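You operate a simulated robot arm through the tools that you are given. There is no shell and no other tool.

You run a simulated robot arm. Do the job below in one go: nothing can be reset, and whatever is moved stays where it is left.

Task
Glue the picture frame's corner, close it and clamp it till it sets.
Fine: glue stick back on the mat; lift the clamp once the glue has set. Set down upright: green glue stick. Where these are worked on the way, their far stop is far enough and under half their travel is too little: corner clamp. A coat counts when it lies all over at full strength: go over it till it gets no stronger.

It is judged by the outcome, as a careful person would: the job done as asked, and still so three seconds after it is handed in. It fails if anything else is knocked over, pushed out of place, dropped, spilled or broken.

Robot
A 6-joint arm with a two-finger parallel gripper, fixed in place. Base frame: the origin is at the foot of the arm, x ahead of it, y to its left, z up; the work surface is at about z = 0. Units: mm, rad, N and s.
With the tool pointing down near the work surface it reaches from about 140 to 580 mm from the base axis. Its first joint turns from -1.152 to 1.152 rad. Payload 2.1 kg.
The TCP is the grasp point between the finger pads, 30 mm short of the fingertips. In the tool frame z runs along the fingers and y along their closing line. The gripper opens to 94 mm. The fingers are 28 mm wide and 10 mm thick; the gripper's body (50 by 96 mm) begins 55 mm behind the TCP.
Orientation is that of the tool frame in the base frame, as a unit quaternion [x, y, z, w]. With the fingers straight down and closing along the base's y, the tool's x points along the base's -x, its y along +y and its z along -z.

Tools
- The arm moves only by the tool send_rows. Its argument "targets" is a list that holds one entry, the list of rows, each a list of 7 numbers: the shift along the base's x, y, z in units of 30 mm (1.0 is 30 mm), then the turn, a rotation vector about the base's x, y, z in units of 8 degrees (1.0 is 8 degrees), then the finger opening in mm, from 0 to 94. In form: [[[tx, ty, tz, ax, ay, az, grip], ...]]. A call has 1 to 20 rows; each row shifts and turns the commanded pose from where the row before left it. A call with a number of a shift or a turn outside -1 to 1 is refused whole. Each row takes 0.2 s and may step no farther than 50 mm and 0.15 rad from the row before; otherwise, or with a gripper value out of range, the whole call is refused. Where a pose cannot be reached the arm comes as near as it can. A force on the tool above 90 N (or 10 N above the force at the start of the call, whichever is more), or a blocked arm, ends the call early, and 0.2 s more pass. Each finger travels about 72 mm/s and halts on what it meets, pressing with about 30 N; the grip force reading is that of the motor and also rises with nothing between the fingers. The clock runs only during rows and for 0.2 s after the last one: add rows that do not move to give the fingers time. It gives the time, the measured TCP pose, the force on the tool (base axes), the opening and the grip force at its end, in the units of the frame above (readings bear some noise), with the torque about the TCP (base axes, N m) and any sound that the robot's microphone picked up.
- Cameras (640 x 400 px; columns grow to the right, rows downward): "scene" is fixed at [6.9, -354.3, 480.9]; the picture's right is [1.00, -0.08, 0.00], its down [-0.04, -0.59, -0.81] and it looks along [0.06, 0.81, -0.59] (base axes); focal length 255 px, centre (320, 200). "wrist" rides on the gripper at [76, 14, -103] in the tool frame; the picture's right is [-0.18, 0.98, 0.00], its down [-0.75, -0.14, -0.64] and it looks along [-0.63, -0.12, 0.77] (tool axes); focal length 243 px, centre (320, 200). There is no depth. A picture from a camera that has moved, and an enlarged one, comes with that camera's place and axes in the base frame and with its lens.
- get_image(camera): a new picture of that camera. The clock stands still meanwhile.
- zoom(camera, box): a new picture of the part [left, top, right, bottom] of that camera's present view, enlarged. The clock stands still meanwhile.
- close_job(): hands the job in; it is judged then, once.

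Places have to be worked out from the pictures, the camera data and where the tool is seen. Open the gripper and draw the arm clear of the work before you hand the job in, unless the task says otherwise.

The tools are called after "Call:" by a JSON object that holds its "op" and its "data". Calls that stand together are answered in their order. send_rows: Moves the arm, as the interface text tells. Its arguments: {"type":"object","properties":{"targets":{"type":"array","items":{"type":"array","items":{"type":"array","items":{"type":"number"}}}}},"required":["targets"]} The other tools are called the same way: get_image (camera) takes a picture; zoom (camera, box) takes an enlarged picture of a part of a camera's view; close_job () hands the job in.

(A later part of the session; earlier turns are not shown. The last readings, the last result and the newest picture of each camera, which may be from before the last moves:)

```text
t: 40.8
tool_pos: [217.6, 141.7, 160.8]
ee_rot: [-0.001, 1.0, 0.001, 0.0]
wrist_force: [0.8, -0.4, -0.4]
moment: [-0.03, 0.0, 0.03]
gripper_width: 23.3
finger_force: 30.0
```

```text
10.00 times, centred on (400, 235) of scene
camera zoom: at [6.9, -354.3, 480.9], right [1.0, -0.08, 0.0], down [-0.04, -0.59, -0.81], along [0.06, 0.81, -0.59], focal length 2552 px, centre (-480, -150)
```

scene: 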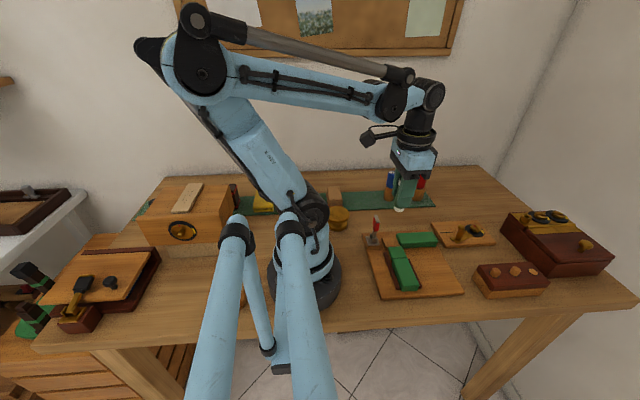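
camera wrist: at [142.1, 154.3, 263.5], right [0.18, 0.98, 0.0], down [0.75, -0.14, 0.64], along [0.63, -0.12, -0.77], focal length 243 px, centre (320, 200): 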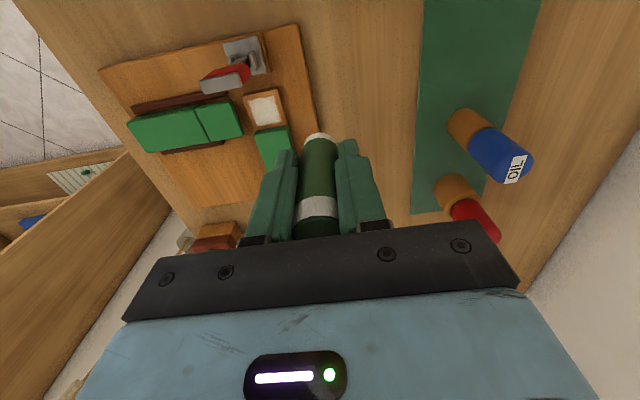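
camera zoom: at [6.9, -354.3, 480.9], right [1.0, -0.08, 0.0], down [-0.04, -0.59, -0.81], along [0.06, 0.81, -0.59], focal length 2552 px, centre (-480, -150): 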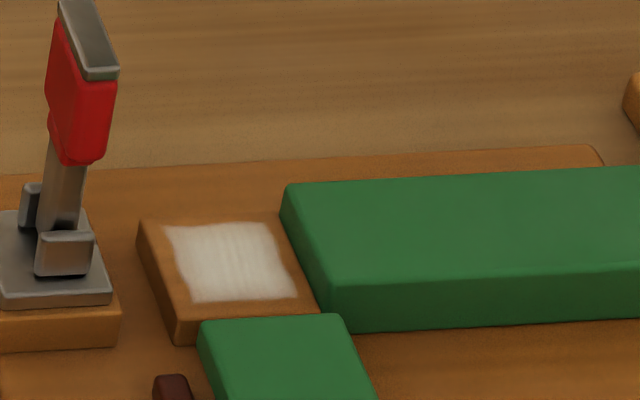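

The coat looks identical to the previous inspection, with no bare streaks. It has stopped getting stronger, so it is at full strength. I'll carry the glue stick back over its spot on the mat at (189, 288.5).

Call:
{"op": "send_rows", "data": {"targets": [[[-0.195, 0.97, 0, 0, 0, 0, 16], [-0.195, 0.97, 0, 0, 0, 0, 16], [-0.195, 0.97, 0, 0, 0, 0, 16], [-0.195, 0.97, 0, 0, 0, 0, 16], [-0.195, 0.97, 0, 0, 0, 0, 16], [0, 0, -1, 0, 0, 0, 16], [0, 0, -1, 0, 0, 0, 16], [0, 0, -1, 0, 0, 0, 16], [0, 0, 0, 0, 0, 0, 16]]]}}

Call:
{"op": "get_image", "data": {"camera": "wrist"}}

Call:
{"op": "zoom", "data": {"camera": "scene", "box": [335, 135, 415, 215]}}

```text
t: 42.8
tool_pos: [190.2, 286.6, 67.7]
ee_rot: [0.001, 1.0, 0.001, 0.0]
wrist_force: [0.1, -0.1, -0.4]
moment: [0.01, 0.01, 0.02]
gripper_width: 23.2
finger_force: 29.7
```

```text
taken
camera wrist: at [113.5, 298.2, 170.2], right [0.18, 0.98, 0.0], down [0.75, -0.14, 0.64], along [0.63, -0.12, -0.77], focal length 243 px, centre (320, 200)
```

wrist: 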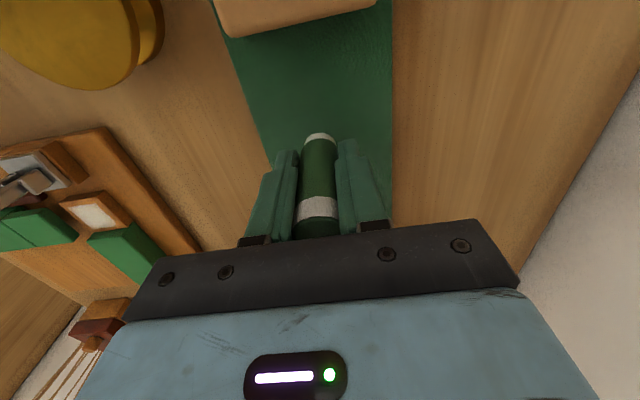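

```text
5.00 times, centred on (375, 175) of scene
camera zoom: at [6.9, -354.3, 480.9], right [1.0, -0.08, 0.0], down [-0.04, -0.59, -0.81], along [0.06, 0.81, -0.59], focal length 1276 px, centre (45, 325)
```

zoom: 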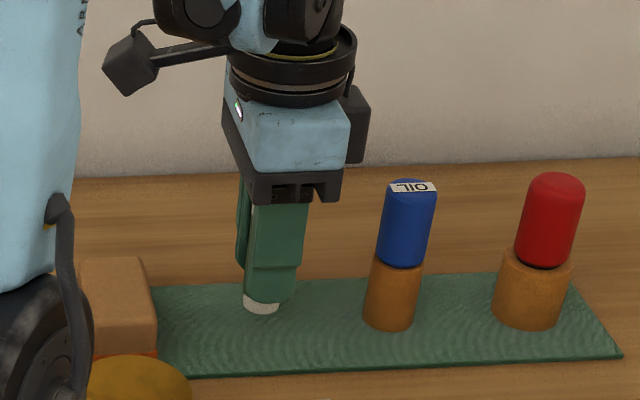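

The stick hangs straight over the mat at about (189.5, 284). I'll shift 4 mm in +y and lower towards the mat, then go in fine steps until it touches.

Call:
{"op": "send_rows", "data": {"targets": [[[0, 0.13, -0.2, 0, 0, 0, 16], [0, 0, -0.2, 0, 0, 0, 16], [0, 0, -0.04, 0, 0, 0, 16], [0, 0, 0, 0, 0, 0, 16]]]}}

Call:
{"op": "send_rows", "data": {"targets": [[[0, 0, -0.03, 0, 0, 0, 16], [0, 0, 0, 0, 0, 0, 16]]]}}

Call:
{"op": "send_rows", "data": {"targets": [[[0, 0, -0.03, 0, 0, 0, 16], [0, 0, 0, 0, 0, 0, 16]]]}}

```text
t: 43.8
tool_pos: [188.9, 290.1, 55.5]
ee_rot: [0.0, 1.0, 0.0, 0.001]
wrist_force: [-0.6, -0.6, -0.6]
moment: [0.04, 0.03, 0.0]
gripper_width: 23.0
finger_force: 30.1
```

```text
t: 44.4
tool_pos: [188.8, 291.2, 54.5]
ee_rot: [0.0, 1.0, 0.002, 0.001]
wrist_force: [0.4, -0.9, -0.4]
moment: [-0.02, 0.0, -0.02]
gripper_width: 23.2
finger_force: 30.2
```

```text
t: 45.0
tool_pos: [188.9, 290.0, 54.5]
ee_rot: [0.0, 1.0, 0.001, 0.001]
wrist_force: [-0.6, 0.9, -0.6]
moment: [0.0, -0.02, -0.01]
gripper_width: 23.4
finger_force: 29.1
```

No contact yet at z ≈ 54, so I'll keep lowering in 1 mm steps.

Call:
{"op": "send_rows", "data": {"targets": [[[0, 0, -0.033, 0, 0, 0, 16], [0, 0, 0, 0, 0, 0, 16]]]}}

Call:
{"op": "send_rows", "data": {"targets": [[[0, 0, -0.033, 0, 0, 0, 16], [0, 0, 0, 0, 0, 0, 16]]]}}

Call:
{"op": "zoom", "data": {"camera": "scene", "box": [345, 165, 395, 205]}}

```text
t: 45.6
tool_pos: [188.6, 290.6, 53.2]
ee_rot: [0.0, 1.0, 0.001, 0.0]
wrist_force: [0.0, -0.6, -0.6]
moment: [0.01, 0.0, 0.0]
gripper_width: 23.1
finger_force: 30.0
```

```text
t: 46.2
tool_pos: [190.1, 289.6, 52.8]
ee_rot: [0.0, 1.0, 0.002, 0.001]
wrist_force: [0.0, 0.0, 0.1]
moment: [0.0, 0.0, -0.02]
gripper_width: 23.3
finger_force: 30.5
```

```text
10.00 times, centred on (370, 185) of scene
camera zoom: at [6.9, -354.3, 480.9], right [1.0, -0.08, 0.0], down [-0.04, -0.59, -0.81], along [0.06, 0.81, -0.59], focal length 2552 px, centre (-180, 350)
```

zoom: 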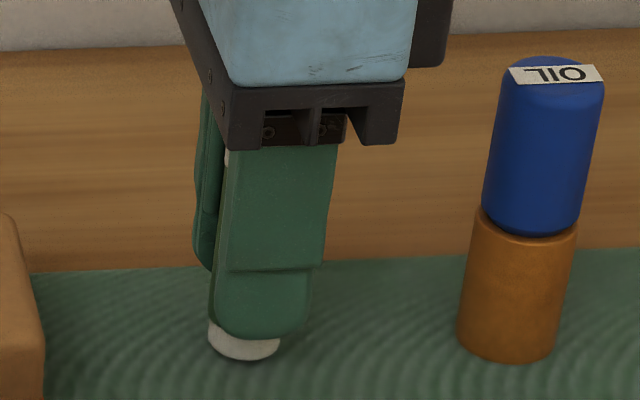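

It's very close to the mat now, so I'll continue in finer steps.

Call:
{"op": "send_rows", "data": {"targets": [[[0, 0, -0.03, 0, 0, 0, 16], [0, 0, 0, 0, 0, 0, 16]]]}}

Call:
{"op": "send_rows", "data": {"targets": [[[0, 0, -0.03, 0, 0, 0, 16], [0, 0, 0, 0, 0, 0, 16]]]}}

Call:
{"op": "get_image", "data": {"camera": "wrist"}}

```text
t: 46.8
tool_pos: [190.3, 290.8, 51.3]
ee_rot: [0.0, 1.0, 0.002, 0.001]
wrist_force: [-0.7, -0.2, -0.5]
moment: [0.02, 0.01, 0.01]
gripper_width: 23.2
finger_force: 29.9
```

```text
t: 47.4
tool_pos: [189.1, 290.8, 51.0]
ee_rot: [-0.001, 1.0, 0.002, 0.001]
wrist_force: [0.5, 0.5, -0.9]
moment: [0.0, 0.01, 0.01]
gripper_width: 23.4
finger_force: 30.1
```

```text
taken
camera wrist: at [113.2, 303.1, 152.9], right [0.18, 0.98, 0.0], down [0.75, -0.14, 0.64], along [0.63, -0.12, -0.77], focal length 243 px, centre (320, 200)
```

wrist: 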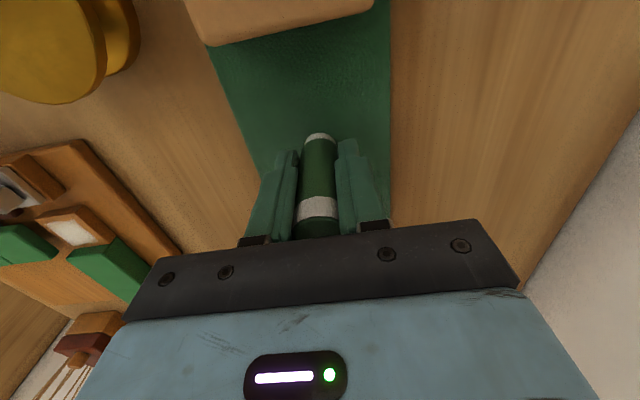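

Still no contact at TCP z ≈ 50, so I'll take a few more 1 mm steps.

Call:
{"op": "send_rows", "data": {"targets": [[[0, 0, -0.03, 0, 0, 0, 16], [0, 0, 0, 0, 0, 0, 16]]]}}

Call:
{"op": "send_rows", "data": {"targets": [[[0, 0, -0.025, 0, 0, 0, 16], [0, 0, 0, 0, 0, 0, 16]]]}}

```text
t: 48.0
tool_pos: [189.6, 290.2, 49.9]
ee_rot: [0.0, 1.0, 0.001, 0.001]
wrist_force: [-0.3, -0.2, 2.2]
moment: [0.0, -0.05, 0.02]
gripper_width: 23.0
finger_force: 30.0
```

```text
t: 48.6
tool_pos: [188.9, 291.6, 48.9]
ee_rot: [0.001, 1.0, 0.001, 0.001]
wrist_force: [4.8, -3.3, 18.7]
moment: [-0.24, -0.33, 0.05]
gripper_width: 23.5
finger_force: 30.2
```

The stick is on the mat at 18.7 N. I'll ease up slightly, open the fingers gradually and check that it stands.

Call:
{"op": "send_rows", "data": {"targets": [[[0, 0, 0.022, 0, 0, 0, 16], [0, 0, 0, 0, 0, 0, 16], [0, 0, 0, 0, 0, 0, 22], [0, 0, 0, 0, 0, 0, 24], [0, 0, 0, 0, 0, 0, 28], [0, 0, 0, 0, 0, 0, 40], [0, 0, 0, 0, 0, 0, 60], [0, 0, 0, 0, 0, 0, 60]]]}}

Call:
{"op": "get_image", "data": {"camera": "wrist"}}

Call:
{"op": "zoom", "data": {"camera": "scene", "box": [345, 165, 395, 205]}}

```text
t: 50.4
tool_pos: [189.9, 291.2, 49.5]
ee_rot: [0.0, 1.0, 0.002, 0.001]
wrist_force: [0.4, 0.0, -0.5]
moment: [-0.03, 0.01, -0.01]
gripper_width: 60.0
finger_force: 0.0
```

```text
taken
camera wrist: at [112.6, 303.2, 152.3], right [0.18, 0.98, 0.0], down [0.75, -0.14, 0.64], along [0.63, -0.12, -0.77], focal length 243 px, centre (320, 200)
```

wrist: 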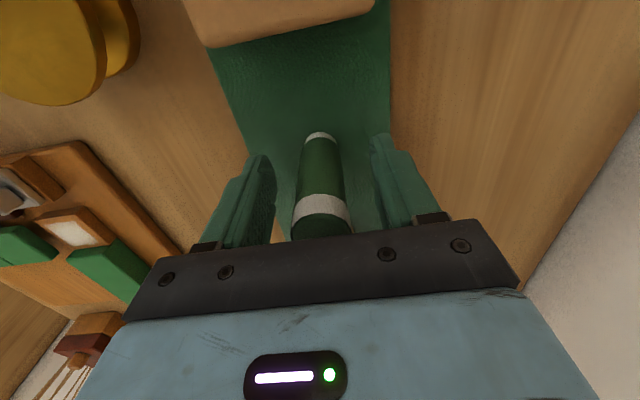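

```text
10.00 times, centred on (370, 185) of scene
camera zoom: at [6.9, -354.3, 480.9], right [1.0, -0.08, 0.0], down [-0.04, -0.59, -0.81], along [0.06, 0.81, -0.59], focal length 2552 px, centre (-180, 350)
```

zoom: 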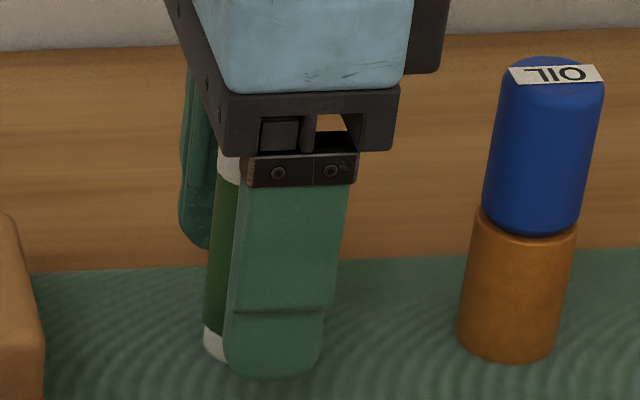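

The stick stands upright on the mat on its own. I'll raise the open gripper straight up and clear of it, then check it again.

Call:
{"op": "send_rows", "data": {"targets": [[[0, 0, 0.3, 0, 0, 0, 60], [0, 0, 0.9, 0, 0, 0, 60], [0, 0, 1, 0, 0, 0, 60], [0, 0, 1, 0, 0, 0, 60], [0, 0, 1, 0, 0, 0, 60], [0, 0, 0.8, 0, 0, 0, 60], [0, 0, 0, 0, 0, 0, 60]]]}}

Call:
{"op": "get_image", "data": {"camera": "scene"}}

Call:
{"op": "zoom", "data": {"camera": "scene", "box": [345, 165, 395, 205]}}

```text
t: 52.0
tool_pos: [191.5, 290.7, 198.9]
ee_rot: [0.0, 1.0, 0.002, 0.0]
wrist_force: [0.1, 0.3, -0.1]
moment: [0.01, -0.03, 0.01]
gripper_width: 59.7
finger_force: 0.1
```

```text
taken
```

scene: 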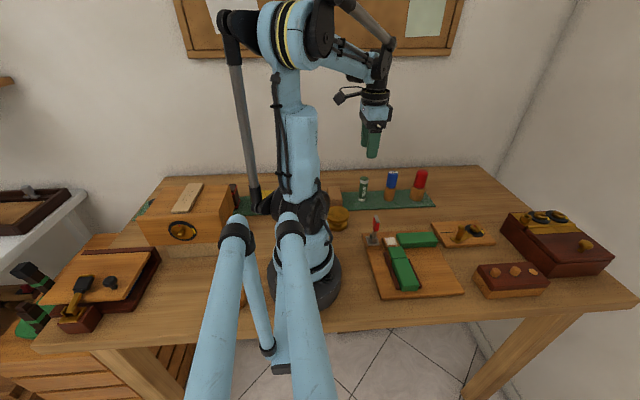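

```text
10.00 times, centred on (370, 185) of scene
camera zoom: at [6.9, -354.3, 480.9], right [1.0, -0.08, 0.0], down [-0.04, -0.59, -0.81], along [0.06, 0.81, -0.59], focal length 2552 px, centre (-180, 350)
```

zoom: 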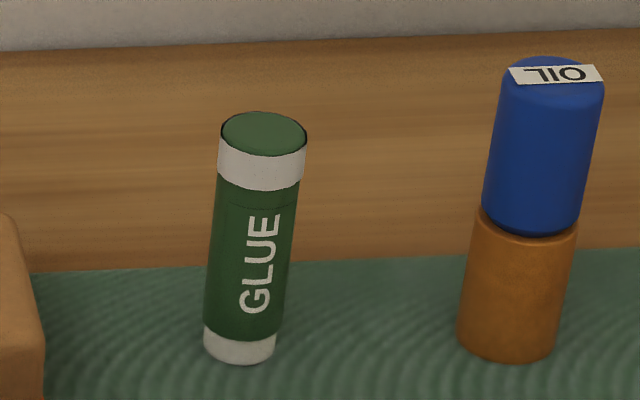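

The glue stick is back and upright. I'll close the fingers and travel high over to the −y side of the sliding rail, whose end is near (214, −54), to push it closed.

Call:
{"op": "send_rows", "data": {"targets": [[[0.064, -0.94, 0, 0, 0, 0, 40], [0.064, -0.94, 0, 0, 0, 0, 20], [0.064, -0.94, 0, 0, 0, 0, 0], [0.064, -0.94, 0, 0, 0, 0, 0], [0.064, -0.94, 0, 0, 0, 0, 0], [0.064, -0.94, 0, 0, 0, 0, 0], [0.064, -0.94, 0, 0, 0, 0, 0], [0.064, -0.94, 0, 0, 0, 0, 0], [0.064, -0.94, 0, 0, 0, 0, 0], [0.064, -0.94, 0, 0, 0, 0, 0], [0.064, -0.94, 0, 0, 0, 0, 0], [0.064, -0.94, 0, 0, 0, 0, 0], [0.064, -0.94, 0, 0, 0, 0, 0], [0, 0, -1, 0, 0, 0, 0], [0, 0, 0, 0, 0, 0, 0]]]}}

Call:
{"op": "get_image", "data": {"camera": "wrist"}}

Call:
{"op": "get_image", "data": {"camera": "scene"}}

```text
t: 55.2
tool_pos: [213.1, -76.8, 168.1]
ee_rot: [-0.001, 1.0, 0.0, 0.001]
wrist_force: [0.0, 0.2, -0.4]
moment: [0.02, 0.0, -0.01]
gripper_width: 0.0
finger_force: 30.1
```

```text
taken
camera wrist: at [135.7, -64.6, 270.5], right [0.18, 0.98, 0.0], down [0.75, -0.14, 0.64], along [0.63, -0.12, -0.77], focal length 243 px, centre (320, 200)
```

wrist: 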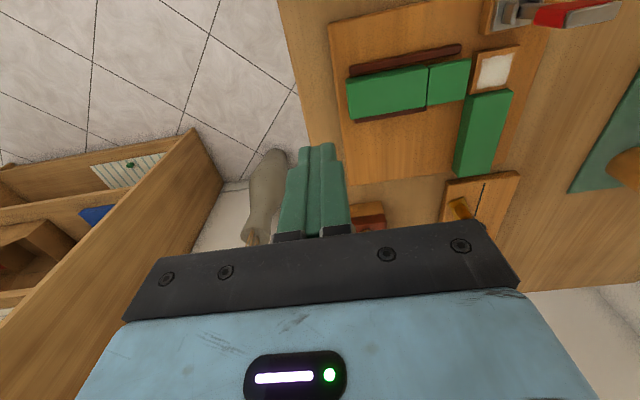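

```text
taken
```

scene: 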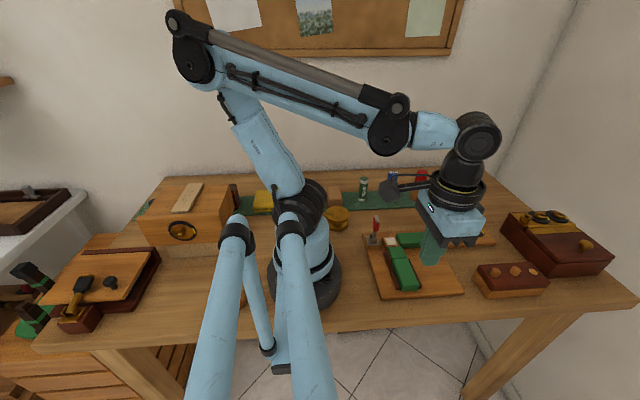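

I'll zoom in to locate the rail's near end, the guides and the board edge precisely.

Call:
{"op": "zoom", "data": {"camera": "wrist", "box": [320, 30, 540, 180]}}

Call:
{"op": "zoom", "data": {"camera": "scene", "box": [365, 230, 445, 300]}}

```text
2.67 times, centred on (430, 105) of wrist
camera zoom: at [135.7, -64.6, 270.5], right [0.18, 0.98, 0.0], down [0.75, -0.14, 0.64], along [0.63, -0.12, -0.77], focal length 647 px, centre (27, 453)
```

zoom: 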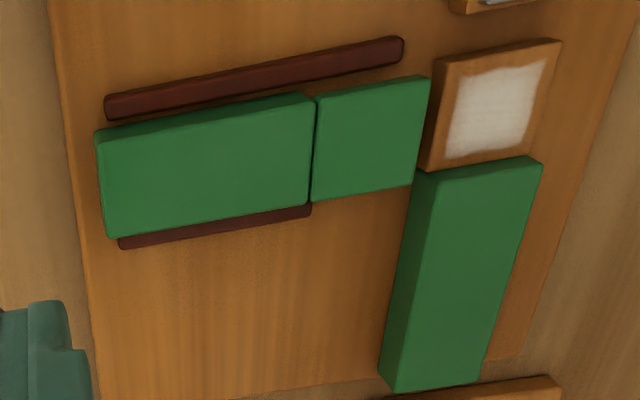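

```text
5.71 times, centred on (405, 265) of scene
camera zoom: at [6.9, -354.3, 480.9], right [1.0, -0.08, 0.0], down [-0.04, -0.59, -0.81], along [0.06, 0.81, -0.59], focal length 1458 px, centre (-166, -171)
```

zoom: 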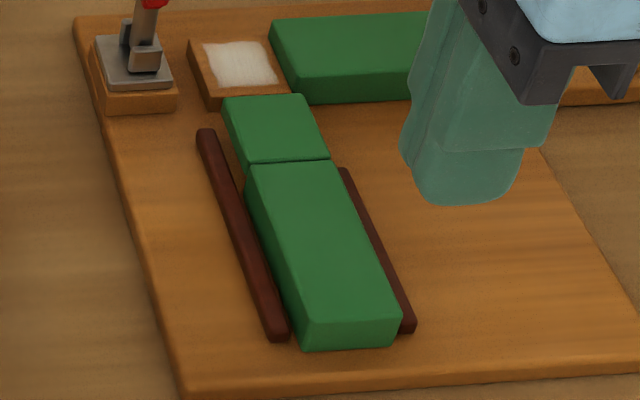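

The rail spans x 197–233, y −53 to 55, and needs to travel about 47 mm in +y. I'll descend beside its near end at (215, −78) with the fingertips just above the board.

Call:
{"op": "send_rows", "data": {"targets": [[[0.1, 0, -1, 0, 0, 0, 0], [0, 0, -1, 0, 0, 0, 0], [0, 0, -1, 0, 0, 0, 0], [0, 0, -0.8, 0, 0, 0, 0], [0, 0, 0, 0, 0, 0, 0]]]}}

Call:
{"op": "get_image", "data": {"camera": "wrist"}}

Call:
{"op": "zoom", "data": {"camera": "scene", "box": [365, 225, 445, 305]}}

```text
t: 56.4
tool_pos: [215.9, -75.8, 56.2]
ee_rot: [0.0, 1.0, 0.001, 0.0]
wrist_force: [0.0, 0.6, -0.5]
moment: [0.0, -0.01, -0.02]
gripper_width: 0.0
finger_force: 30.1
```

```text
taken
camera wrist: at [140.0, -63.3, 158.9], right [0.18, 0.98, 0.0], down [0.75, -0.14, 0.64], along [0.63, -0.12, -0.77], focal length 243 px, centre (320, 200)
```

wrist: 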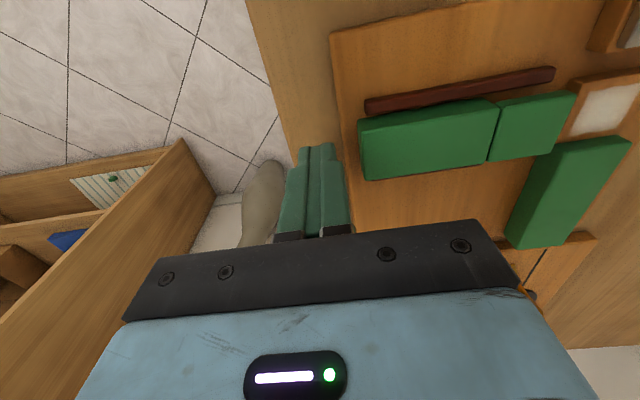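

```text
5.00 times, centred on (405, 265) of scene
camera zoom: at [6.9, -354.3, 480.9], right [1.0, -0.08, 0.0], down [-0.04, -0.59, -0.81], along [0.06, 0.81, -0.59], focal length 1276 px, centre (-105, -125)
```

zoom: 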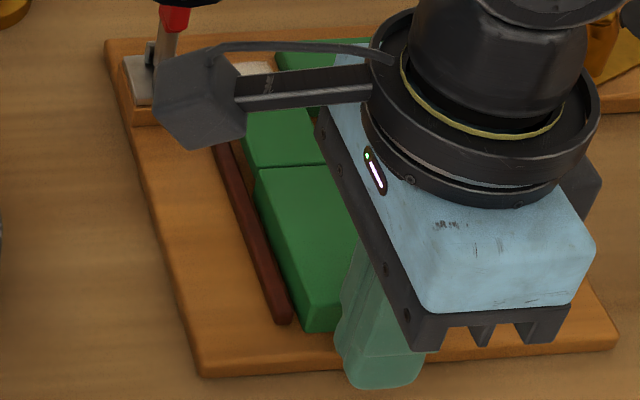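

The tool is at (216, −77, 56). I'll lower 9 mm and push gently in +y for the first part, then check.

Call:
{"op": "send_rows", "data": {"targets": [[[0, 0, -0.3, 0, 0, 0, 0], [0, 0.2, 0, 0, 0, 0, 0], [0, 0.2, 0, 0, 0, 0, 0], [0, 0.1, 0, 0, 0, 0, 0], [0, 0.1, 0, 0, 0, 0, 0], [0, 0.15, 0, 0, 0, 0, 0], [0, 0.15, 0, 0, 0, 0, 0], [0, 0, 0, 0, 0, 0, 0]]]}}

Call:
{"op": "get_image", "data": {"camera": "wrist"}}

```text
t: 58.2
tool_pos: [217.5, -49.1, 46.0]
ee_rot: [0.0, 1.0, 0.0, 0.001]
wrist_force: [0.6, -2.1, 0.4]
moment: [-0.02, 0.02, 0.01]
gripper_width: 0.0
finger_force: 29.5
```

```text
taken
camera wrist: at [140.2, -36.2, 148.8], right [0.18, 0.98, 0.0], down [0.75, -0.14, 0.64], along [0.63, -0.12, -0.77], focal length 243 px, centre (320, 200)
```

wrist: 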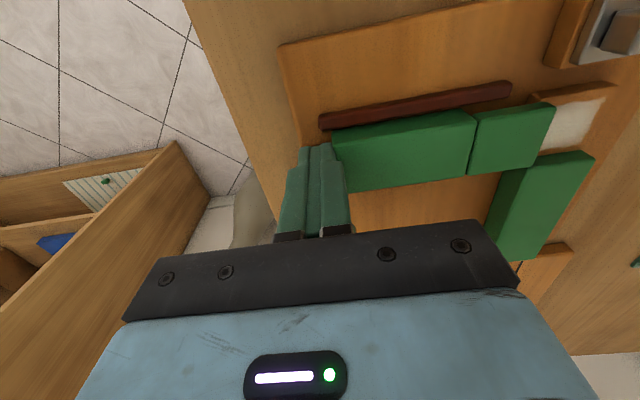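

The rail slides with only about 2 N and its tongue is reaching the lap. I'll keep pushing slowly.

Call:
{"op": "send_rows", "data": {"targets": [[[0, 0.13, 0, 0, 0, 0, 0], [0, 0.13, 0, 0, 0, 0, 0], [0, 0.13, 0, 0, 0, 0, 0], [0, 0.13, 0, 0, 0, 0, 0], [0, 0.13, 0, 0, 0, 0, 0], [0, 0.13, 0, 0, 0, 0, 0], [0, 0, 0, 0, 0, 0, 0]]]}}

Call:
{"op": "get_image", "data": {"camera": "wrist"}}

Call:
{"op": "zoom", "data": {"camera": "scene", "box": [365, 205, 445, 285]}}

```text
t: 59.8
tool_pos: [216.8, -26.2, 47.5]
ee_rot: [0.0, 1.0, 0.001, 0.0]
wrist_force: [-0.9, -0.8, -0.3]
moment: [-0.04, 0.05, 0.0]
gripper_width: 0.0
finger_force: 29.9
```

```text
taken
camera wrist: at [140.0, -13.4, 149.1], right [0.18, 0.98, 0.0], down [0.75, -0.14, 0.64], along [0.63, -0.12, -0.77], focal length 243 px, centre (320, 200)
```

wrist: 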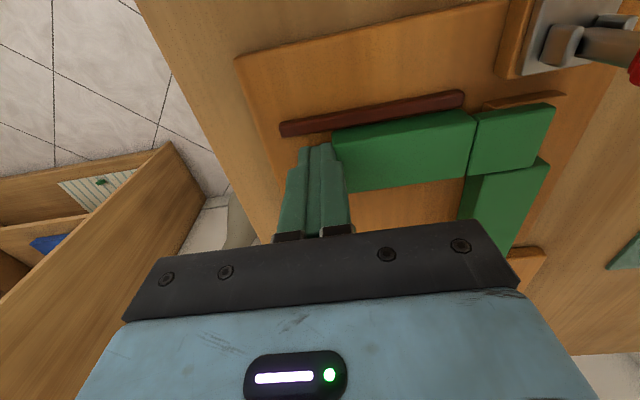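

```text
5.00 times, centred on (405, 245) of scene
camera zoom: at [6.9, -354.3, 480.9], right [1.0, -0.08, 0.0], down [-0.04, -0.59, -0.81], along [0.06, 0.81, -0.59], focal length 1276 px, centre (-105, -25)
```

zoom: 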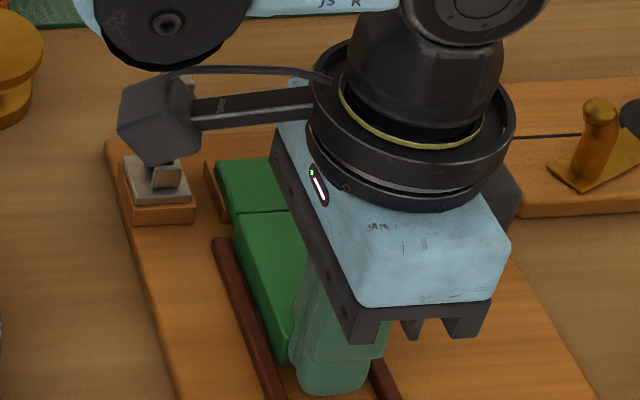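

About 12 mm remain to the shoulder. I'll keep pushing in smaller steps and watch the y force for the stop.

Call:
{"op": "send_rows", "data": {"targets": [[[0, 0.1, 0, 0, 0, 0, 0], [0, 0.1, 0, 0, 0, 0, 0], [0, 0.06, 0, 0, 0, 0, 0], [0, 0, 0, 0, 0, 0, 0]]]}}

Call:
{"op": "get_image", "data": {"camera": "wrist"}}

```text
t: 60.8
tool_pos: [217.4, -18.2, 45.3]
ee_rot: [0.001, 1.0, 0.001, 0.001]
wrist_force: [-1.3, -0.7, -0.2]
moment: [-0.04, 0.02, 0.01]
gripper_width: 0.0
finger_force: 30.4
```

```text
taken
camera wrist: at [140.7, -6.1, 149.2], right [0.18, 0.98, 0.0], down [0.75, -0.14, 0.64], along [0.63, -0.12, -0.77], focal length 243 px, centre (320, 200)
```

wrist: 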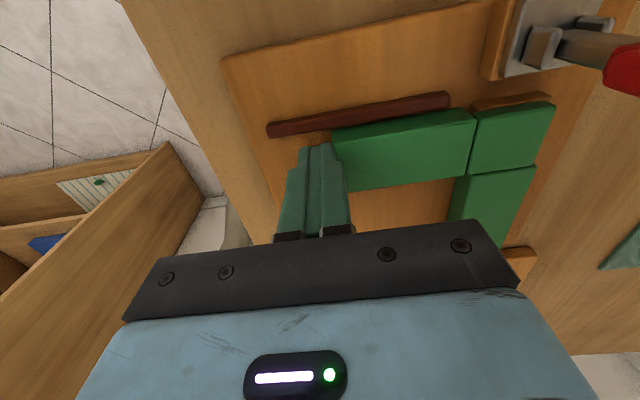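

About 4–5 mm remain. I'll creep on in 1.5 mm steps, reading the force after each.

Call:
{"op": "send_rows", "data": {"targets": [[[0, 0.05, 0, 0, 0, 0, 0], [0, 0.05, 0, 0, 0, 0, 0], [0, 0, 0, 0, 0, 0, 0]]]}}

Call:
{"op": "send_rows", "data": {"targets": [[[0, 0.05, 0, 0, 0, 0, 0], [0, 0, 0, 0, 0, 0, 0]]]}}

Call:
{"op": "zoom", "data": {"camera": "wrist", "box": [420, 60, 580, 220]}}

```text
t: 61.6
tool_pos: [217.6, -13.8, 46.5]
ee_rot: [0.0, 1.0, 0.001, 0.001]
wrist_force: [1.5, -0.9, 0.6]
moment: [-0.05, 0.0, -0.07]
gripper_width: 0.0
finger_force: 29.6
```

```text
t: 62.2
tool_pos: [216.7, -14.7, 46.3]
ee_rot: [0.001, 1.0, 0.0, 0.0]
wrist_force: [-2.3, -17.3, -9.9]
moment: [-0.45, 0.05, 0.01]
gripper_width: 0.0
finger_force: 30.7
```

```text
2.50 times, centred on (500, 140) of wrist
camera zoom: at [140.8, -1.1, 149.5], right [0.19, 0.98, 0.0], down [0.75, -0.14, 0.64], along [0.63, -0.12, -0.77], focal length 606 px, centre (-130, 350)
```

zoom: 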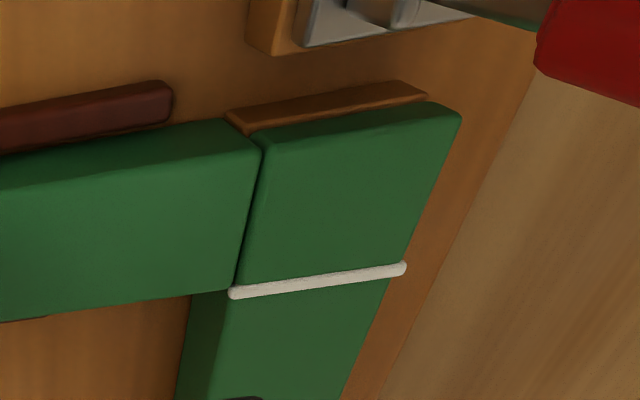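

The y force jumped to −17 N and a glue bead has squeezed out along the joint, so the corner is closed. I'll back off in −y, lift away and check from above.

Call:
{"op": "send_rows", "data": {"targets": [[[0, -0.1, 0, 0, 0, 0, 0], [0, -0.3, 0, 0, 0, 0, 0], [0, 0, 0.5, 0, 0, 0, 0], [0, 0, 1, 0, 0, 0, 0], [0, 0, 1, 0, 0, 0, 0], [0, 0, 1, 0, 0, 0, 0], [0, 0, 1, 0, 0, 0, 0], [0, 0, 0, 0, 0, 0, 0]]]}}

Call:
{"op": "get_image", "data": {"camera": "wrist"}}

Call:
{"op": "get_image", "data": {"camera": "scene"}}

```text
t: 64.0
tool_pos: [219.6, -25.6, 180.9]
ee_rot: [0.0, 1.0, 0.001, 0.001]
wrist_force: [0.1, 0.2, 0.0]
moment: [-0.01, -0.02, 0.0]
gripper_width: 0.0
finger_force: 30.6
```

```text
taken
camera wrist: at [143.8, -12.9, 284.0], right [0.18, 0.98, 0.0], down [0.75, -0.14, 0.64], along [0.63, -0.12, -0.77], focal length 243 px, centre (320, 200)
```

wrist: 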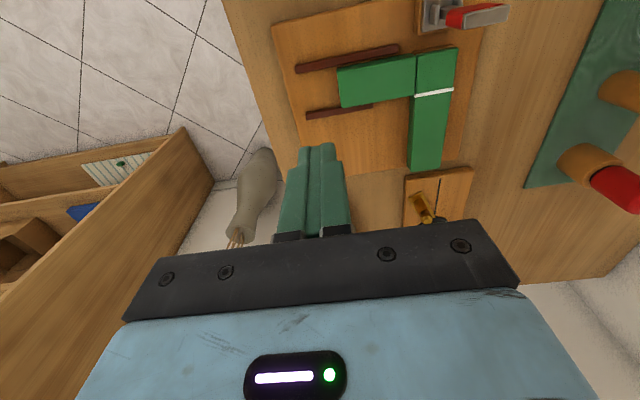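

```text
taken
```

scene: 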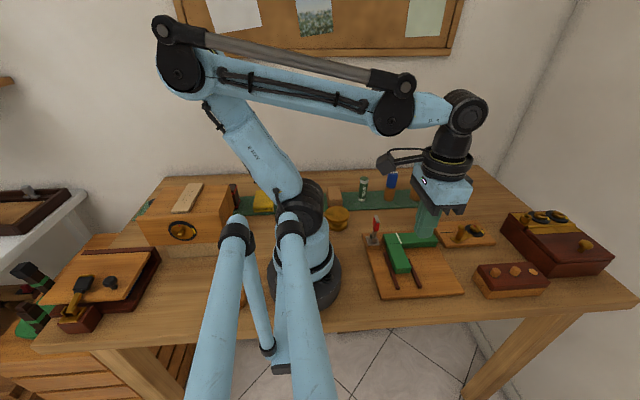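

Call:
{"op": "zoom", "data": {"camera": "scene", "box": [355, 205, 435, 265]}}

Call:
{"op": "zoom", "data": {"camera": "wrist", "box": [380, 0, 520, 110]}}

```text
6.67 times, centred on (395, 235) of scene
camera zoom: at [6.9, -354.3, 480.9], right [1.0, -0.08, 0.0], down [-0.04, -0.59, -0.81], along [0.06, 0.81, -0.59], focal length 1701 px, centre (-180, -33)
```

zoom: 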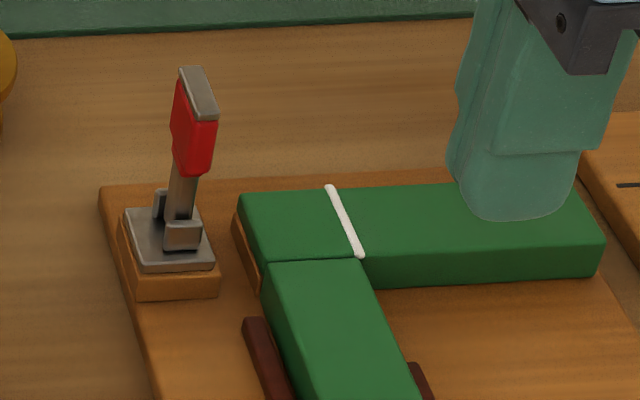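

```text
3.64 times, centred on (450, 55) of wrist
camera zoom: at [143.8, -12.9, 284.0], right [0.18, 0.98, 0.0], down [0.75, -0.14, 0.64], along [0.63, -0.12, -0.77], focal length 882 px, centre (-153, 727)
```

zoom: 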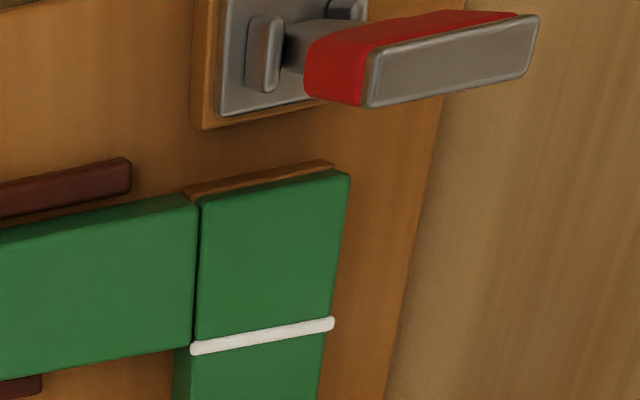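

The joint is closed flush with a glue line. The clamp lever stands at x 165–176, y 72–98 with its top near z 99, hinged near (169, 37) and swinging towards +x. I'll open the gripper to 60 and hover over the lever to check alignment.

Call:
{"op": "send_rows", "data": {"targets": [[[-0.41, 0.93, 0, 0, 0, 0, 20], [-0.41, 0.93, 0, 0, 0, 0, 40], [-0.41, 0.93, 0, 0, 0, 0, 60], [-0.41, 0.93, 0, 0, 0, 0, 60], [0, 0, -0.6, 0, 0, 0, 60], [0, 0, 0, 0, 0, 0, 60]]]}}

Call:
{"op": "get_image", "data": {"camera": "wrist"}}

Call:
{"op": "zoom", "data": {"camera": "scene", "box": [335, 145, 435, 265]}}

```text
t: 65.4
tool_pos: [168.9, 87.0, 165.1]
ee_rot: [0.0, 1.0, 0.002, 0.0]
wrist_force: [-0.9, -0.2, -1.0]
moment: [-0.01, 0.02, -0.01]
gripper_width: 59.8
finger_force: 0.0
```

```text
taken
camera wrist: at [92.6, 99.0, 266.6], right [0.18, 0.98, 0.0], down [0.75, -0.14, 0.64], along [0.63, -0.12, -0.77], focal length 243 px, centre (320, 200)
```

wrist: 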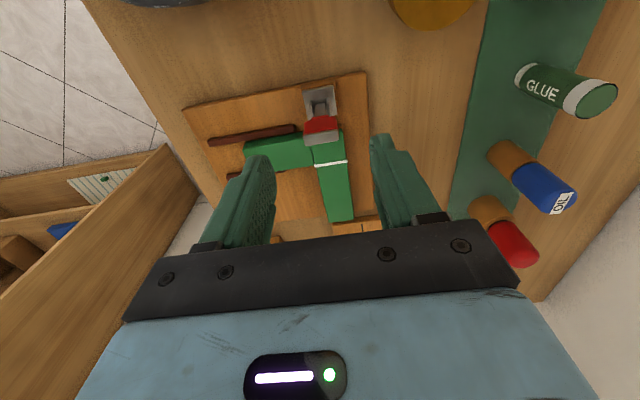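

```text
3.33 times, centred on (385, 205) of scene
camera zoom: at [6.9, -354.3, 480.9], right [1.0, -0.08, 0.0], down [-0.04, -0.59, -0.81], along [0.06, 0.81, -0.59], focal length 851 px, centre (103, 183)
```

zoom: 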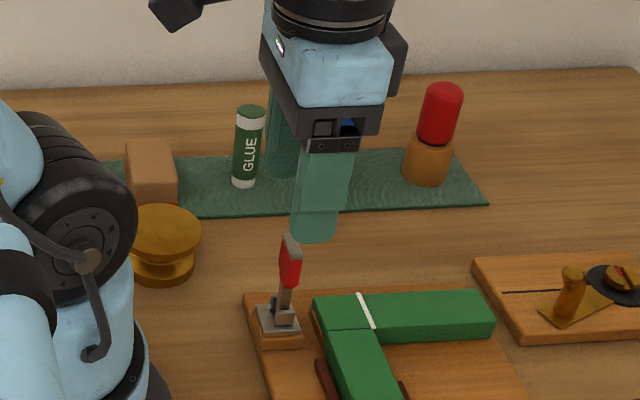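

Call:
{"op": "zoom", "data": {"camera": "wrist", "box": [260, 70, 380, 180]}}

```text
3.64 times, centred on (320, 125) of wrist
camera zoom: at [92.6, 99.0, 266.6], right [0.18, 0.98, 0.0], down [0.75, -0.14, 0.64], along [0.63, -0.12, -0.77], focal length 882 px, centre (320, 473)
```

zoom: 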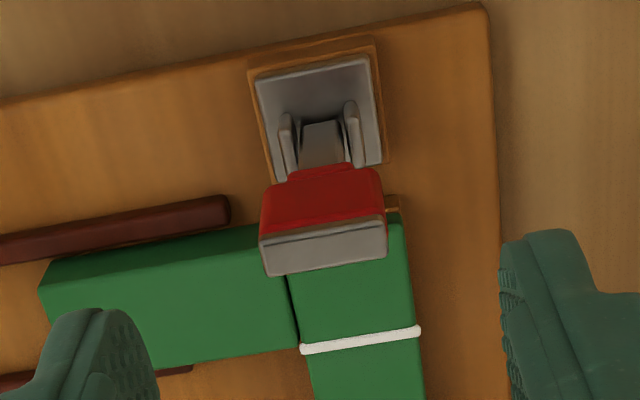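

The lever's top face spans x 167–175, y 72.5–97.6 and is centred at (170.7, 85). I'll shift 2 mm in +x, lower so the fingertips overlap the head by about 10 mm, and close on its sides.

Call:
{"op": "send_rows", "data": {"targets": [[[0.07, 0, -0.6, 0, 0, 0, 60], [0, 0, -0.7, 0, 0, 0, 60], [0, 0, -0.2, 0, 0, 0, 60], [0, 0, 0, 0, 0, 0, 60]]]}}

Call:
{"op": "get_image", "data": {"camera": "wrist"}}

Call:
{"op": "zoom", "data": {"camera": "scene", "box": [345, 175, 415, 255]}}

```text
t: 66.4
tool_pos: [169.6, 87.0, 118.1]
ee_rot: [0.0, 1.0, 0.002, 0.002]
wrist_force: [0.2, -0.4, 0.6]
moment: [-0.01, -0.01, -0.03]
gripper_width: 60.1
finger_force: 0.0
```

```text
taken
camera wrist: at [93.5, 97.8, 221.8], right [0.18, 0.98, 0.0], down [0.75, -0.14, 0.64], along [0.63, -0.12, -0.77], focal length 243 px, centre (320, 200)
```

wrist: 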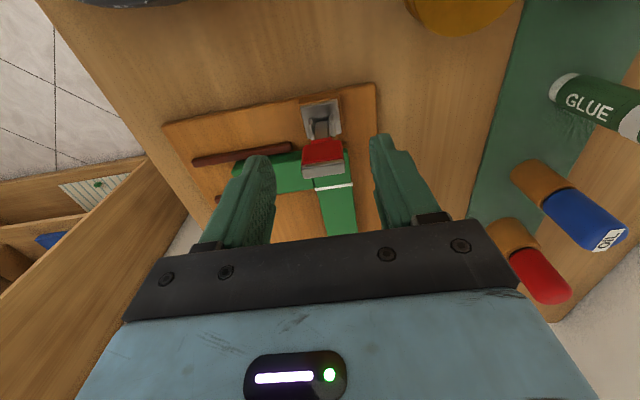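

```text
5.00 times, centred on (380, 215) of scene
camera zoom: at [6.9, -354.3, 480.9], right [1.0, -0.08, 0.0], down [-0.04, -0.59, -0.81], along [0.06, 0.81, -0.59], focal length 1276 px, centre (20, 125)
```

zoom: 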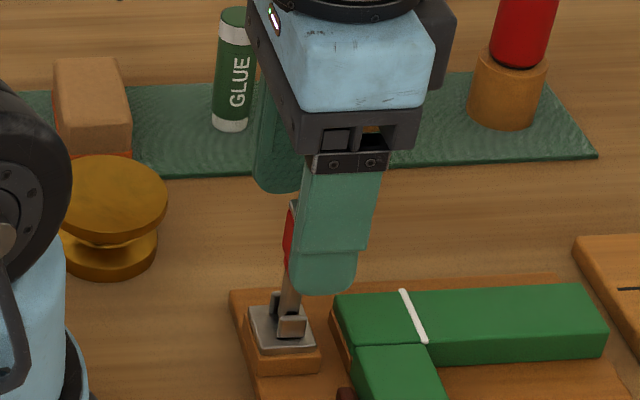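

The fingers straddle the head with centre offset about 1 mm. I'll shift slightly and close on the lever.

Call:
{"op": "send_rows", "data": {"targets": [[[0.05, 0.03, 0, 0, 0, 0, 50], [0, 0, 0, 0, 0, 0, 35], [0, 0, 0, 0, 0, 0, 28], [0, 0, 0, 0, 0, 0, 22], [0, 0, 0, 0, 0, 0, 20], [0, 0, 0, 0, 0, 0, 20]]]}}

Call:
{"op": "get_image", "data": {"camera": "wrist"}}

```text
t: 67.8
tool_pos: [170.4, 86.0, 118.8]
ee_rot: [0.0, 1.0, 0.002, 0.001]
wrist_force: [0.2, 0.6, -0.5]
moment: [-0.01, 0.02, 0.0]
gripper_width: 19.9
finger_force: 0.5
```

```text
taken
camera wrist: at [94.8, 98.7, 221.5], right [0.18, 0.98, 0.0], down [0.75, -0.14, 0.64], along [0.63, -0.12, -0.77], focal length 243 px, centre (320, 200)
```

wrist: 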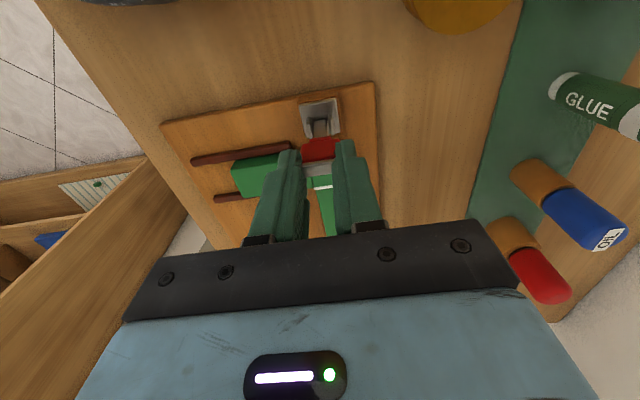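

The fingers reached 20 mm with no grip force, so they have closed above the lever head. I'll look closer.

Call:
{"op": "zoom", "data": {"camera": "wrist", "box": [240, 80, 400, 240]}}

Call:
{"op": "zoom", "data": {"camera": "scene", "box": [360, 195, 410, 255]}}

```text
2.50 times, centred on (320, 160) of wrist
camera zoom: at [94.8, 98.7, 221.5], right [0.18, 0.98, 0.0], down [0.75, -0.14, 0.64], along [0.63, -0.12, -0.77], focal length 606 px, centre (320, 300)
```

zoom: 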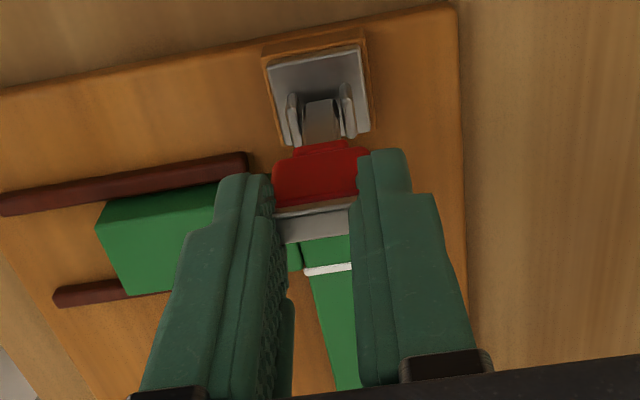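

```text
6.67 times, centred on (385, 225) of scene
camera zoom: at [6.9, -354.3, 480.9], right [1.0, -0.08, 0.0], down [-0.04, -0.59, -0.81], along [0.06, 0.81, -0.59], focal length 1701 px, centre (-113, 33)
```

zoom: 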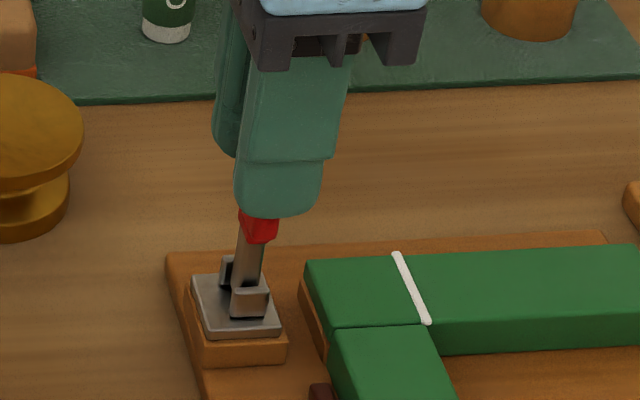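

The tips seem to have closed just above or barely on the head. I'll reopen to 45, lower another 9 mm and close again.

Call:
{"op": "send_rows", "data": {"targets": [[[0, 0, 0, 0, 0, 0, 40], [0, 0, 0, 0, 0, 0, 46], [0, 0, -0.15, 0, 0, 0, 46], [0, 0, -0.15, 0, 0, 0, 46], [0, 0, 0, 0, 0, 0, 36], [0, 0, 0, 0, 0, 0, 28], [0, 0, 0, 0, 0, 0, 24], [0, 0, 0, 0, 0, 0, 20], [0, 0, 0, 0, 0, 0, 18], [0, 0, 0, 0, 0, 0, 18]]]}}

Call:
{"op": "zoom", "data": {"camera": "wrist", "box": [240, 80, 400, 240]}}

Call:
{"op": "zoom", "data": {"camera": "scene", "box": [360, 195, 410, 255]}}

```text
t: 70.0
tool_pos: [170.6, 86.3, 107.5]
ee_rot: [0.0, 1.0, 0.003, 0.001]
wrist_force: [-0.1, 4.6, -0.8]
moment: [0.03, -0.01, -0.01]
gripper_width: 20.0
finger_force: 2.1
```

```text
2.50 times, centred on (320, 160) of wrist
camera zoom: at [94.0, 98.6, 211.4], right [0.18, 0.98, 0.0], down [0.75, -0.14, 0.64], along [0.63, -0.12, -0.77], focal length 606 px, centre (320, 300)
```

zoom: 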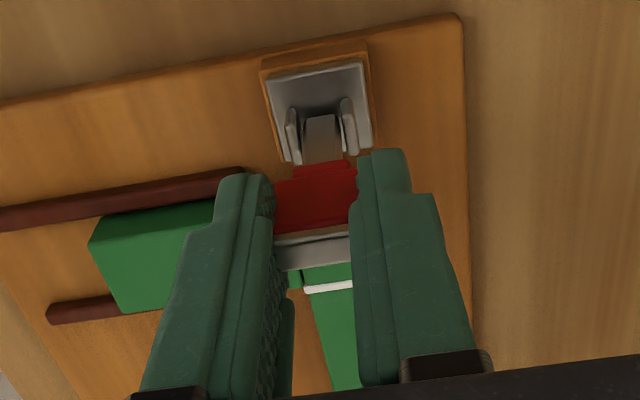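

```text
6.67 times, centred on (385, 225) of scene
camera zoom: at [6.9, -354.3, 480.9], right [1.0, -0.08, 0.0], down [-0.04, -0.59, -0.81], along [0.06, 0.81, -0.59], focal length 1701 px, centre (-113, 33)
```

zoom: 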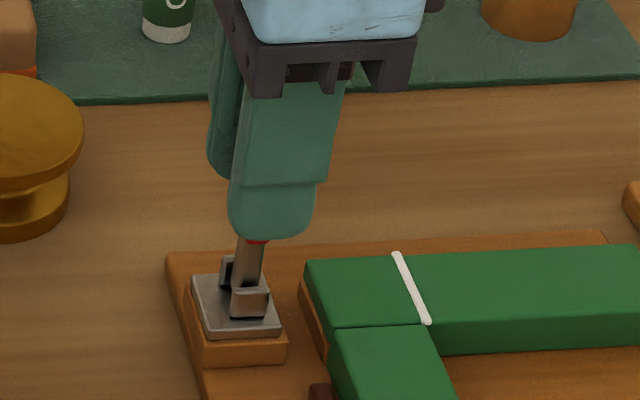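

The fingers now meet something at 20 mm. I'll command a tighter closing to get full grip force and check.

Call:
{"op": "send_rows", "data": {"targets": [[[0, 0, 0, 0, 0, 0, 12], [0, 0, 0, 0, 0, 0, 10], [0, 0, 0, 0, 0, 0, 10]]]}}

Call:
{"op": "zoom", "data": {"camera": "wrist", "box": [240, 80, 400, 240]}}

```text
t: 70.8
tool_pos: [170.4, 86.5, 110.0]
ee_rot: [0.0, 1.0, 0.002, 0.001]
wrist_force: [1.0, 18.9, -6.0]
moment: [-0.14, 0.0, 0.03]
gripper_width: 18.1
finger_force: 44.7
```

```text
2.50 times, centred on (320, 160) of wrist
camera zoom: at [94.0, 98.9, 211.4], right [0.18, 0.98, 0.01], down [0.75, -0.14, 0.64], along [0.63, -0.11, -0.77], focal length 606 px, centre (320, 300)
```

zoom: 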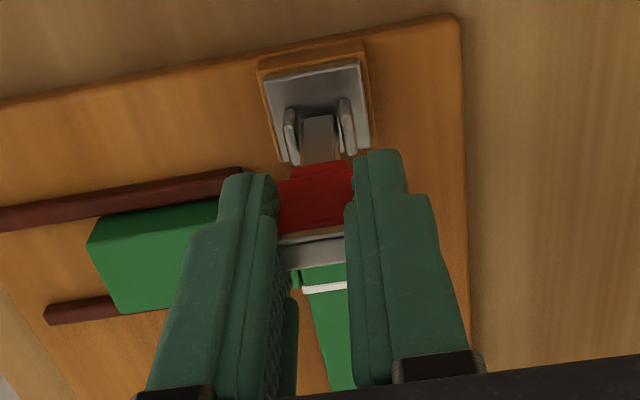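

The lever is gripped but there's a 19 N side force in +y, so it sits slightly to +y of my centre. I'll shift a little in +y to relieve it.

Call:
{"op": "send_rows", "data": {"targets": [[[0, 0.035, 0, 0, 0, 0, 14], [0, 0, 0, 0, 0, 0, 14]]]}}

Call:
{"op": "send_rows", "data": {"targets": [[[0, 0.035, 0, 0, 0, 0, 14], [0, 0, 0, 0, 0, 0, 14]]]}}

```text
t: 71.4
tool_pos: [170.9, 86.2, 109.0]
ee_rot: [0.001, 1.0, -0.001, -0.001]
wrist_force: [-9.1, -8.2, 17.6]
moment: [0.27, 0.62, -0.09]
gripper_width: 18.3
finger_force: 44.6
```

```text
t: 72.0
tool_pos: [171.4, 87.6, 108.8]
ee_rot: [0.0, 1.0, -0.003, -0.001]
wrist_force: [-8.6, -33.2, 31.6]
moment: [-0.2, 0.53, -0.12]
gripper_width: 18.2
finger_force: 45.4
```

The forces grew oddly in y and z, so this grip isn't clean. I'll open the fingers and re-examine the lever before going on.

Call:
{"op": "send_rows", "data": {"targets": [[[0, 0, 0, 0, 0, 0, 20], [0, 0, 0, 0, 0, 0, 40], [0, 0, 0, 0, 0, 0, 60], [0, 0, 0, 0, 0, 0, 60], [0, 0, 0, 0, 0, 0, 60]]]}}

Call:
{"op": "zoom", "data": {"camera": "wrist", "box": [200, 60, 440, 240]}}

Call:
{"op": "zoom", "data": {"camera": "scene", "box": [360, 195, 410, 255]}}

```text
t: 73.2
tool_pos: [171.6, 89.8, 108.9]
ee_rot: [0.0, 1.0, 0.002, 0.001]
wrist_force: [0.9, -0.1, 0.2]
moment: [-0.01, 0.0, 0.06]
gripper_width: 59.7
finger_force: 0.1
```

```text
2.22 times, centred on (320, 150) of wrist
camera zoom: at [94.9, 101.5, 210.9], right [0.18, 0.98, 0.0], down [0.75, -0.14, 0.64], along [0.63, -0.12, -0.77], focal length 539 px, centre (320, 311)
```

zoom: 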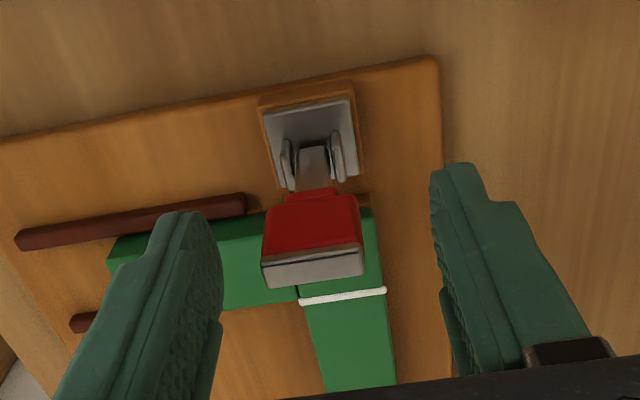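

```text
6.67 times, centred on (385, 225) of scene
camera zoom: at [6.9, -354.3, 480.9], right [1.0, -0.08, 0.0], down [-0.04, -0.59, -0.81], along [0.06, 0.81, -0.59], focal length 1701 px, centre (-113, 33)
```

zoom: 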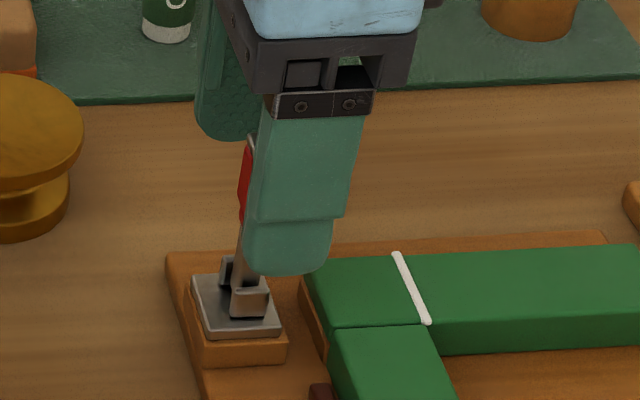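

The lever is undamaged and upright. I'll push it instead: with the fingers open astride it, move back in −x to x ≈ 149, then close the fingers behind it.

Call:
{"op": "send_rows", "data": {"targets": [[[-0.36, -0.08, 0, 0, 0, 0, 60], [-0.36, 0, 0, 0, 0, 0, 60], [0, 0, 0, 0, 0, 0, 60]]]}}

Call:
{"op": "get_image", "data": {"camera": "wrist"}}

Call:
{"op": "get_image", "data": {"camera": "scene"}}

```text
t: 74.0
tool_pos: [149.7, 88.0, 109.4]
ee_rot: [0.0, 1.0, 0.002, 0.001]
wrist_force: [-0.2, -0.1, 1.7]
moment: [0.02, 0.01, 0.0]
gripper_width: 60.0
finger_force: 0.2
```

```text
taken
camera wrist: at [72.4, 100.5, 211.9], right [0.18, 0.98, 0.0], down [0.75, -0.14, 0.64], along [0.63, -0.12, -0.77], focal length 243 px, centre (320, 200)
```

wrist: 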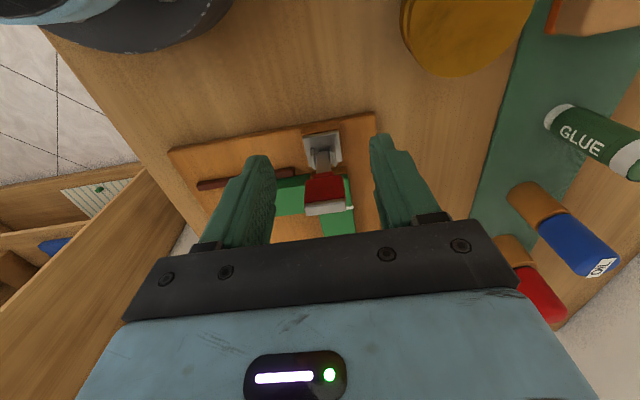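

```text
taken
```

scene: 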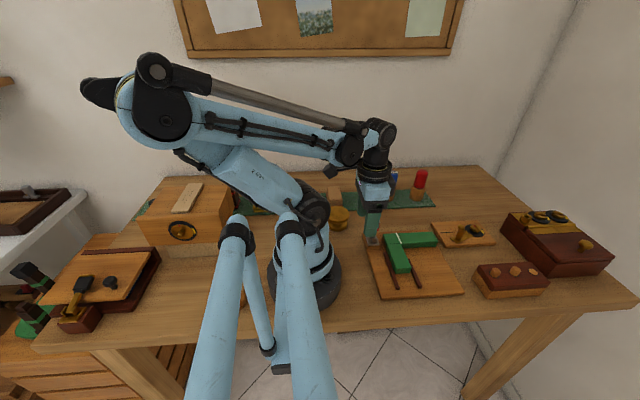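

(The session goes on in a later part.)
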